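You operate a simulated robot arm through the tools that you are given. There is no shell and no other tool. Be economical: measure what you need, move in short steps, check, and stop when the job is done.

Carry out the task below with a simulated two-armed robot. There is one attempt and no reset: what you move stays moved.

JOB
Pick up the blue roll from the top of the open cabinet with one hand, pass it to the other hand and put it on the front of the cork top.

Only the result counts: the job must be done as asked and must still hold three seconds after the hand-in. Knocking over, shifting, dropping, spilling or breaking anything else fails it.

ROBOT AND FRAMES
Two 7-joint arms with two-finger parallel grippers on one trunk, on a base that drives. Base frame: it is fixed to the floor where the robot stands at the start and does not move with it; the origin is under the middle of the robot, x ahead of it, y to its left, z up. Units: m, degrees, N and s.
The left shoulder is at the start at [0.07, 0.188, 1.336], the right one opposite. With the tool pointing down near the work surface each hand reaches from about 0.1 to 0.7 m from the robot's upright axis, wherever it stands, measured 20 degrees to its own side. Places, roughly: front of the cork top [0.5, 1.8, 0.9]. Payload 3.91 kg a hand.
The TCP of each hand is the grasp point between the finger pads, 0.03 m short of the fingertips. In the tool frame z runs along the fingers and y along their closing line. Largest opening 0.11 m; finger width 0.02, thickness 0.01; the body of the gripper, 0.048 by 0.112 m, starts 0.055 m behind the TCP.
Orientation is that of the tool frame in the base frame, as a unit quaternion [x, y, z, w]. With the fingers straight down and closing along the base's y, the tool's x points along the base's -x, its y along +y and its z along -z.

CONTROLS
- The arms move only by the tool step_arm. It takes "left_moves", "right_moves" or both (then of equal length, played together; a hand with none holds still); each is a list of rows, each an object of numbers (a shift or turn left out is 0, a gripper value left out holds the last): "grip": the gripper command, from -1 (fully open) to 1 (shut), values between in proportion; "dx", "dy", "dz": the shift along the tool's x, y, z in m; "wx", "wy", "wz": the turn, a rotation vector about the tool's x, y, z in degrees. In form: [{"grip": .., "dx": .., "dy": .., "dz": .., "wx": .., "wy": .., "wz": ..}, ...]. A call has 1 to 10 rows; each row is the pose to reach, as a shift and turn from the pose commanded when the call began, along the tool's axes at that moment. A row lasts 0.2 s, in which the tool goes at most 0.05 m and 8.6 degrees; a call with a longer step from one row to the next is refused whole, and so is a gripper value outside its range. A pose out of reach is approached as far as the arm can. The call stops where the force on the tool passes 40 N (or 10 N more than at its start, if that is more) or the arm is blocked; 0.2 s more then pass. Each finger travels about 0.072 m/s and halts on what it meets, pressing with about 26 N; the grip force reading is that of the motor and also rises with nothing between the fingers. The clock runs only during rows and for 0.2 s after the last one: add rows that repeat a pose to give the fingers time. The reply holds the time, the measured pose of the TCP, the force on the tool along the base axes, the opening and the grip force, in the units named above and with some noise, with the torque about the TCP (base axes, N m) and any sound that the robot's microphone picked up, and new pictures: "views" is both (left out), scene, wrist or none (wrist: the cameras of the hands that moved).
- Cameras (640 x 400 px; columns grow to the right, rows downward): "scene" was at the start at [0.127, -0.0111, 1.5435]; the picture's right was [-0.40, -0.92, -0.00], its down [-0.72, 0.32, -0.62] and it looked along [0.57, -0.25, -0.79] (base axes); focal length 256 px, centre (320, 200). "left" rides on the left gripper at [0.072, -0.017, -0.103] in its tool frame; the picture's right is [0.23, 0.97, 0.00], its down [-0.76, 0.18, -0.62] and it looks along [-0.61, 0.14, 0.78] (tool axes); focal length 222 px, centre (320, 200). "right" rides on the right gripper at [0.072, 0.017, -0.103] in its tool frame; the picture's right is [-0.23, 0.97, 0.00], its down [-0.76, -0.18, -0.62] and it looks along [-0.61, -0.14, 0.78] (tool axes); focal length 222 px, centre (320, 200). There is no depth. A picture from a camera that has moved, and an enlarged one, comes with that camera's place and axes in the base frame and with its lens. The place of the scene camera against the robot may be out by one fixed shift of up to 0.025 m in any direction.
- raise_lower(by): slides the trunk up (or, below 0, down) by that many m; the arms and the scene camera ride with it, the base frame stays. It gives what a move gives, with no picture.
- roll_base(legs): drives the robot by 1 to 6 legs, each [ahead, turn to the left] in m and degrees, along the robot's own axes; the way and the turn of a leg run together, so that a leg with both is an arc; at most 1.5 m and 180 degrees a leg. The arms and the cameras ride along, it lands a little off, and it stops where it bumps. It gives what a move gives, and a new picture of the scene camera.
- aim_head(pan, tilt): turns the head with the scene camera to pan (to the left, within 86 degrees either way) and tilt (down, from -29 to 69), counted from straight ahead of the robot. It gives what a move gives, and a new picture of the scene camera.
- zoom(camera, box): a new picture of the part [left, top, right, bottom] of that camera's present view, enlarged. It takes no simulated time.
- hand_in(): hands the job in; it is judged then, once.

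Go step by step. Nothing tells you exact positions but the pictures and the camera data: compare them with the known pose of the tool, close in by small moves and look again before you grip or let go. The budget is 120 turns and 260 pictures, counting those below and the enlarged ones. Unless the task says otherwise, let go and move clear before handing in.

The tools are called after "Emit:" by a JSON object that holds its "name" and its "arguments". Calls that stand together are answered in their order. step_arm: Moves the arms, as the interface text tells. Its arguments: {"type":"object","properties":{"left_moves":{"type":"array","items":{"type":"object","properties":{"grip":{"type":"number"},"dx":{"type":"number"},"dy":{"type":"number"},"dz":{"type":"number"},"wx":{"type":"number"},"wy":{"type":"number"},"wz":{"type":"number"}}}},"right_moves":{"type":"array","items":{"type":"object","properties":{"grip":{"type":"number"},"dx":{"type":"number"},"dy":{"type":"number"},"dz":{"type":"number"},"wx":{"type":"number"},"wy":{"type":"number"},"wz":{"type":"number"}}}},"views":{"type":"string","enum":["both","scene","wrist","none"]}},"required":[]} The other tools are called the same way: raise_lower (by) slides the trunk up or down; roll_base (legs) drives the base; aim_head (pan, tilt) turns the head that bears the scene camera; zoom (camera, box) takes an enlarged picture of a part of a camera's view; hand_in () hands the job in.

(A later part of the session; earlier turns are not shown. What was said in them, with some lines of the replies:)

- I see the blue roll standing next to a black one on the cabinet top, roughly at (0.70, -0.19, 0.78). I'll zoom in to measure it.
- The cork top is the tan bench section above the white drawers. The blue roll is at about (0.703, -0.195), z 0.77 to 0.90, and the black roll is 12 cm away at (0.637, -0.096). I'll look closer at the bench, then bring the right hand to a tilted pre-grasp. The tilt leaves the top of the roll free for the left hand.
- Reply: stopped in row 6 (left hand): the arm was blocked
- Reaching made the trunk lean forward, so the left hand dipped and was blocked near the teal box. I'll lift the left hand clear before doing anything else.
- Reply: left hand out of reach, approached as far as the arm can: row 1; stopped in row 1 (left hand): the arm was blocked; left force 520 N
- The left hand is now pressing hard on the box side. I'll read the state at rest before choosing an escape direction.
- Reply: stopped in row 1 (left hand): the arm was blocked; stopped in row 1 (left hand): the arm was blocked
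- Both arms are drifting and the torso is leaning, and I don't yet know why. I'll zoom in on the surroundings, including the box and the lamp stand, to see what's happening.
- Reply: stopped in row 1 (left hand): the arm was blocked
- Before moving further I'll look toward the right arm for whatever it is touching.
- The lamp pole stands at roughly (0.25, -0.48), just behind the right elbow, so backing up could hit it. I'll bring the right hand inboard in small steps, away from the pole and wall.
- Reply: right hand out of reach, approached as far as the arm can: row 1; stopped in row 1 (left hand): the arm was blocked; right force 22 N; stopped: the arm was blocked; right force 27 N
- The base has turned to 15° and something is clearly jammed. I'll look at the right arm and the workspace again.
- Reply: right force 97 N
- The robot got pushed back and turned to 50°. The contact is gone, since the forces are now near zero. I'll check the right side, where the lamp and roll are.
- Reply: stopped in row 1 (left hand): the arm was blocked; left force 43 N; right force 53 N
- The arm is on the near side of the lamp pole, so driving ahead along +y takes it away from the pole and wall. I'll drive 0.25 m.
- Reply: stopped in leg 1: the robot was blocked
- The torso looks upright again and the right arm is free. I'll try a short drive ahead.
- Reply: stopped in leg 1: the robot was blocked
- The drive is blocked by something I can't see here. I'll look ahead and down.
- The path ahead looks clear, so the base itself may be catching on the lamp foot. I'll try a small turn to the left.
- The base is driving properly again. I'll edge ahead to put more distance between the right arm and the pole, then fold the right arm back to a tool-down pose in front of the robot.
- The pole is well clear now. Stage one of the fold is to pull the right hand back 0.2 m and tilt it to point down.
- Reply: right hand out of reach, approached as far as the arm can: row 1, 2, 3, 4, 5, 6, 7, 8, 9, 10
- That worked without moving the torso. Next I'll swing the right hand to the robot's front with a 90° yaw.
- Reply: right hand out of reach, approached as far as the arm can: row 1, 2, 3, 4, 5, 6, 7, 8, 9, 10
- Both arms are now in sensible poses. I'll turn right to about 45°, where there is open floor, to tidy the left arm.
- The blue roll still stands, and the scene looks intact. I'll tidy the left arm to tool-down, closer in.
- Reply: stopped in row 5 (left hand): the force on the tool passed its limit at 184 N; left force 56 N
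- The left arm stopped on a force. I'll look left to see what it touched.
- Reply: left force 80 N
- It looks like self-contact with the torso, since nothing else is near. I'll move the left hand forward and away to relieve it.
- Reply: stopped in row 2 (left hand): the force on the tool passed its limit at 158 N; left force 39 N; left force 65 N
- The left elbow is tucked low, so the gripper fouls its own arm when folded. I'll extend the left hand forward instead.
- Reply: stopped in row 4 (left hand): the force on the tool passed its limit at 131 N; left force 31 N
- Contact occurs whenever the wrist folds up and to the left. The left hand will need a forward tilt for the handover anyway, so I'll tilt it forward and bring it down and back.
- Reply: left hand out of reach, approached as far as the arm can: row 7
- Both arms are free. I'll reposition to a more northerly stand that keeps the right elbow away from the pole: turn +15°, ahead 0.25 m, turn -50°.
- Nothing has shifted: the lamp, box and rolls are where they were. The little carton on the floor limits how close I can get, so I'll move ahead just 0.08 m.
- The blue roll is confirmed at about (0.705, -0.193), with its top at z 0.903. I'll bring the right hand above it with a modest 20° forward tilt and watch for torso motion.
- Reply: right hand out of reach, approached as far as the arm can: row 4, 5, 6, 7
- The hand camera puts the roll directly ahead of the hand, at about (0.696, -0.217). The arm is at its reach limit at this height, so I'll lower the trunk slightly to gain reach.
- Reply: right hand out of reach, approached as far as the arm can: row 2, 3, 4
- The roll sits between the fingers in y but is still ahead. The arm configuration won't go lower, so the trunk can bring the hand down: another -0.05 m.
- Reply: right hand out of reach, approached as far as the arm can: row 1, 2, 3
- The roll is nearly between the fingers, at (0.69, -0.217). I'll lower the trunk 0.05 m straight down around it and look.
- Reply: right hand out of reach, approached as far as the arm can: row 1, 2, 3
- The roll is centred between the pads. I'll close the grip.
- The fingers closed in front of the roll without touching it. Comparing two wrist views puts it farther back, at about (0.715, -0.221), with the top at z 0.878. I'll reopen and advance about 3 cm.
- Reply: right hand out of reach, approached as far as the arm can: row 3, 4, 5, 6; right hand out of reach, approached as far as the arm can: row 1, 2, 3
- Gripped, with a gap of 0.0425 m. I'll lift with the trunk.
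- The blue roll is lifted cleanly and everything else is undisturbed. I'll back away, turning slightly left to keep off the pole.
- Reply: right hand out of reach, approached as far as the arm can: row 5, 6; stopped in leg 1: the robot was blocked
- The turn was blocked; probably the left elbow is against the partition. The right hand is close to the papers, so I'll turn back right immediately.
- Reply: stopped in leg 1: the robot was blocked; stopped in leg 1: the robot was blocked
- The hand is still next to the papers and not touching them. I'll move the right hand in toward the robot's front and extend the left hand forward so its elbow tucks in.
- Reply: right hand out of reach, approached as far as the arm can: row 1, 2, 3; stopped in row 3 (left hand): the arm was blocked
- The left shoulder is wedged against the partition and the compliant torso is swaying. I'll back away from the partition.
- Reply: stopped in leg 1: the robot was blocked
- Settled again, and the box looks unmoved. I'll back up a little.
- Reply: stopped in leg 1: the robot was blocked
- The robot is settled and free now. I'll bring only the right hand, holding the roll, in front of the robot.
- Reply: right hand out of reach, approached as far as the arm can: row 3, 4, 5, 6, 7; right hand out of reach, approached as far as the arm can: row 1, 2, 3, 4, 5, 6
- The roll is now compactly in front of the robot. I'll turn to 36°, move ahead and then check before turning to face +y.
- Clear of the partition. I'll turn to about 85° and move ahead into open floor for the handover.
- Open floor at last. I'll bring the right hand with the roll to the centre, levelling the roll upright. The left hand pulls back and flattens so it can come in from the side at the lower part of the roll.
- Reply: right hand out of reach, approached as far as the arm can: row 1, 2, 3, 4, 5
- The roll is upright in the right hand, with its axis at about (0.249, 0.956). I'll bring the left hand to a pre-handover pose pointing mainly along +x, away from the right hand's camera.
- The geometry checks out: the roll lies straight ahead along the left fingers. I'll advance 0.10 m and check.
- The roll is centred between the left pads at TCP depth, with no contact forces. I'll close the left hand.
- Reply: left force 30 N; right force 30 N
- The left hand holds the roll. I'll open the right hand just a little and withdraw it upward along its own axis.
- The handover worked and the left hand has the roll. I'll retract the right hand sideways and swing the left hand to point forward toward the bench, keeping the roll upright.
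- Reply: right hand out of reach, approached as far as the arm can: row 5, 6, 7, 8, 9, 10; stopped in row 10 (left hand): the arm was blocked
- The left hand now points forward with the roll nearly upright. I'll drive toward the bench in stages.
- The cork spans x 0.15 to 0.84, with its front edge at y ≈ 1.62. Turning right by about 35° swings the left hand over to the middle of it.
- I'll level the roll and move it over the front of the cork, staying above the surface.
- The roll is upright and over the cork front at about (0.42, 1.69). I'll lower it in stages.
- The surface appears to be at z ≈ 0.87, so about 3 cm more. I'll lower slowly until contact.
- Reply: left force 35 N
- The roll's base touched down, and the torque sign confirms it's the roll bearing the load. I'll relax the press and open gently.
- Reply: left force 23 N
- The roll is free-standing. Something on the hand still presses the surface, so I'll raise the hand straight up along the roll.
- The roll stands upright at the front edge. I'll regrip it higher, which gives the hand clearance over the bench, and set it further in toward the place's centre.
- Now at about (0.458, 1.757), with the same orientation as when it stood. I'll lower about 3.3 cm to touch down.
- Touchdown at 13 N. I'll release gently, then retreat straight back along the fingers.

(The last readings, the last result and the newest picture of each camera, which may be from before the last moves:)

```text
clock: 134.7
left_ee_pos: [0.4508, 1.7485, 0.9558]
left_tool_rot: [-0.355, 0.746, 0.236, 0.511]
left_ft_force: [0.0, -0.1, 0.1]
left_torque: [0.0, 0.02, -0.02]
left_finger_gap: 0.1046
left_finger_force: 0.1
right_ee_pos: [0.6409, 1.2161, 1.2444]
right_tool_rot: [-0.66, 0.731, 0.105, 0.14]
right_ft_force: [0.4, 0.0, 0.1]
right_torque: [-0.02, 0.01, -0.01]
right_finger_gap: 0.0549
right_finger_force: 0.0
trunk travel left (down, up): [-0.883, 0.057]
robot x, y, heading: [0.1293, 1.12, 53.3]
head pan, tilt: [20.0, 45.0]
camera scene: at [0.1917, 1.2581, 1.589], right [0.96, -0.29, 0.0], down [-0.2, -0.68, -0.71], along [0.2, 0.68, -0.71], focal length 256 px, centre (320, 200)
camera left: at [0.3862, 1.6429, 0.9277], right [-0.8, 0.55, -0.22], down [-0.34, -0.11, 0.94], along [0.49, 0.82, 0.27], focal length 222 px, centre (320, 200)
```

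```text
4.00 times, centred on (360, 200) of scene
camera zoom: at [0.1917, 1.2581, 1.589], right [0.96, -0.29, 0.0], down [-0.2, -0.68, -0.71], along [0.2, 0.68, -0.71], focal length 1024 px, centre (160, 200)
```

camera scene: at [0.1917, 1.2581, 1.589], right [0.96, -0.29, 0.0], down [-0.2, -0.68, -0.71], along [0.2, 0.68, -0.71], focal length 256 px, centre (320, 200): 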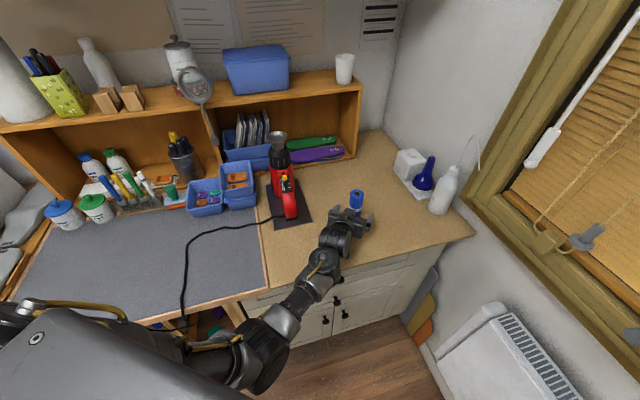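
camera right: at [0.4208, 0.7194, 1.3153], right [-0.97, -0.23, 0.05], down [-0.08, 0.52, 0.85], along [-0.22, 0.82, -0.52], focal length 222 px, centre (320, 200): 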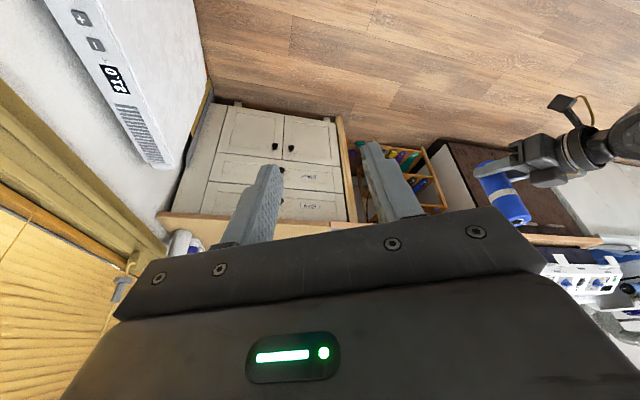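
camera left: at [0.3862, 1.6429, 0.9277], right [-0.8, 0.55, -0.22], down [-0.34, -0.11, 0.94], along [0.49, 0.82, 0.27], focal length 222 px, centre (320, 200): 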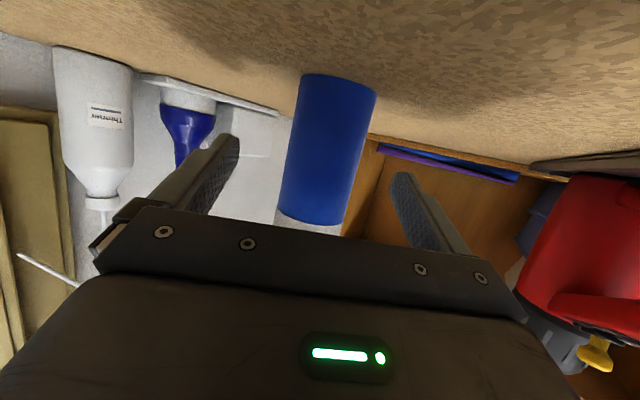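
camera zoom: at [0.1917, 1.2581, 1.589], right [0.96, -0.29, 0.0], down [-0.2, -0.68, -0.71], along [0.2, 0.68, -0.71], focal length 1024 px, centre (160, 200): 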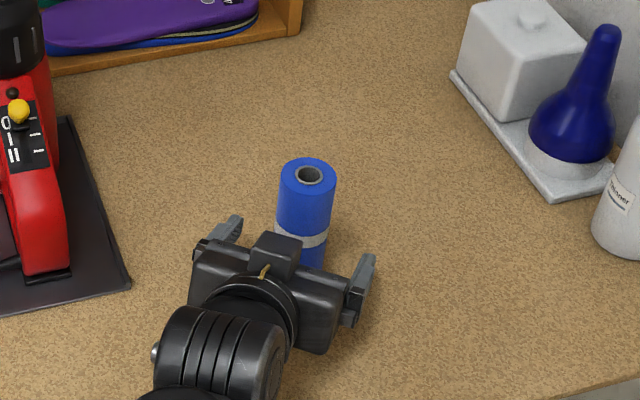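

Released, with the roll standing upright and zero force. I'll back the left hand straight out along its axis, which also rises slightly.

Emit:
{"name": "step_arm", "arguments": {"left_moves": [{"dz": -0.025}, {"dz": -0.055}, {"dz": -0.09}, {"dz": -0.13}, {"dz": -0.16}], "views": "both"}}

Emit:
{"name": "zoom", "arguments": {"camera": "scene", "box": [240, 125, 480, 275]}}

```text
clock: 135.9
left_ee_pos: [0.3548, 1.6331, 1.0168]
left_tool_rot: [-0.355, 0.746, 0.236, 0.511]
left_ft_force: [-0.5, 0.2, 0.5]
left_torque: [0.01, 0.0, -0.01]
left_finger_gap: 0.1046
left_finger_force: 0.0
right_ee_pos: [0.6406, 1.2151, 1.2447]
right_tool_rot: [-0.66, 0.731, 0.105, 0.14]
right_ft_force: [0.8, -0.3, 0.5]
right_torque: [0.01, 0.04, -0.01]
right_finger_gap: 0.0549
right_finger_force: 0.1
trunk travel left (down, up): [-0.883, 0.057]
robot x, y, heading: [0.1321, 1.1187, 53.3]
head pan, tilt: [20.0, 45.0]
camera scene: at [0.1909, 1.2571, 1.5891], right [0.96, -0.29, 0.0], down [-0.2, -0.68, -0.71], along [0.2, 0.68, -0.71], focal length 256 px, centre (320, 200)
camera left: at [0.2911, 1.527, 0.9877], right [-0.8, 0.55, -0.22], down [-0.34, -0.11, 0.94], along [0.49, 0.82, 0.28], focal length 222 px, centre (320, 200)
```

scene: 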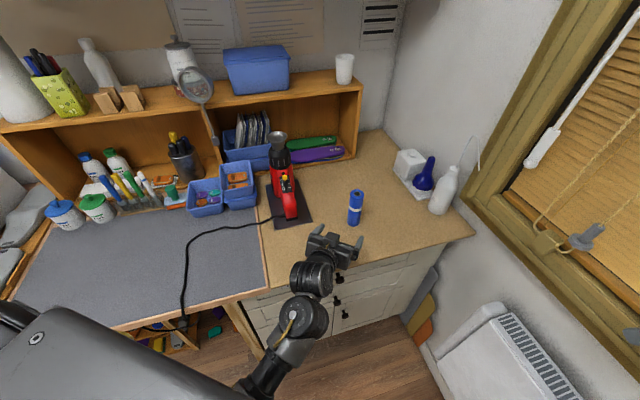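
left: 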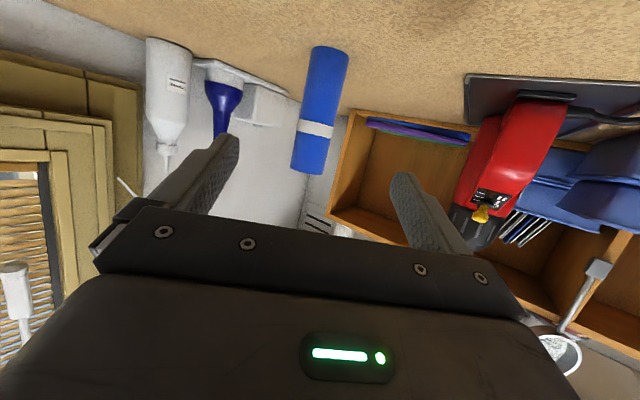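

```text
2.67 times, centred on (360, 200) of scene
camera zoom: at [0.1909, 1.2571, 1.5891], right [0.96, -0.29, 0.0], down [-0.2, -0.68, -0.71], along [0.2, 0.68, -0.71], focal length 683 px, centre (213, 200)
```

zoom: 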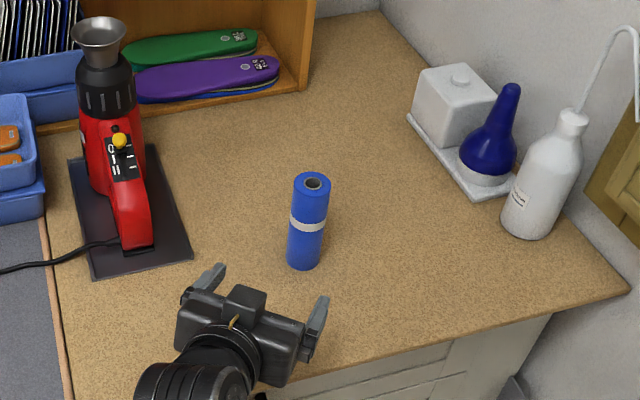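

The blue roll stands upright and free on the front of the cork top, and both hands are clear. I'm handing in now.

Emit:
{"name": "hand_in", "arguments": {}}

```text
The job is handed in.
```

The blue roll is standing upright on the front of the cork top, at about (0.46, 1.76). I picked it up with the right hand, passed it to the left and set it down, then moved both hands clear before handing in.

It was not a clean run. Early on, the left hand pushed hard against the side of the teal box, with readings over 400 N. Later the robot got wedged between the lamp and the partition and swayed before I could free it. In the pictures since then I saw nothing knocked over or shifted: the box still measured in its original place right after that push, and it looked unmoved when I last had it in view. I did not measure it again after the later swaying.
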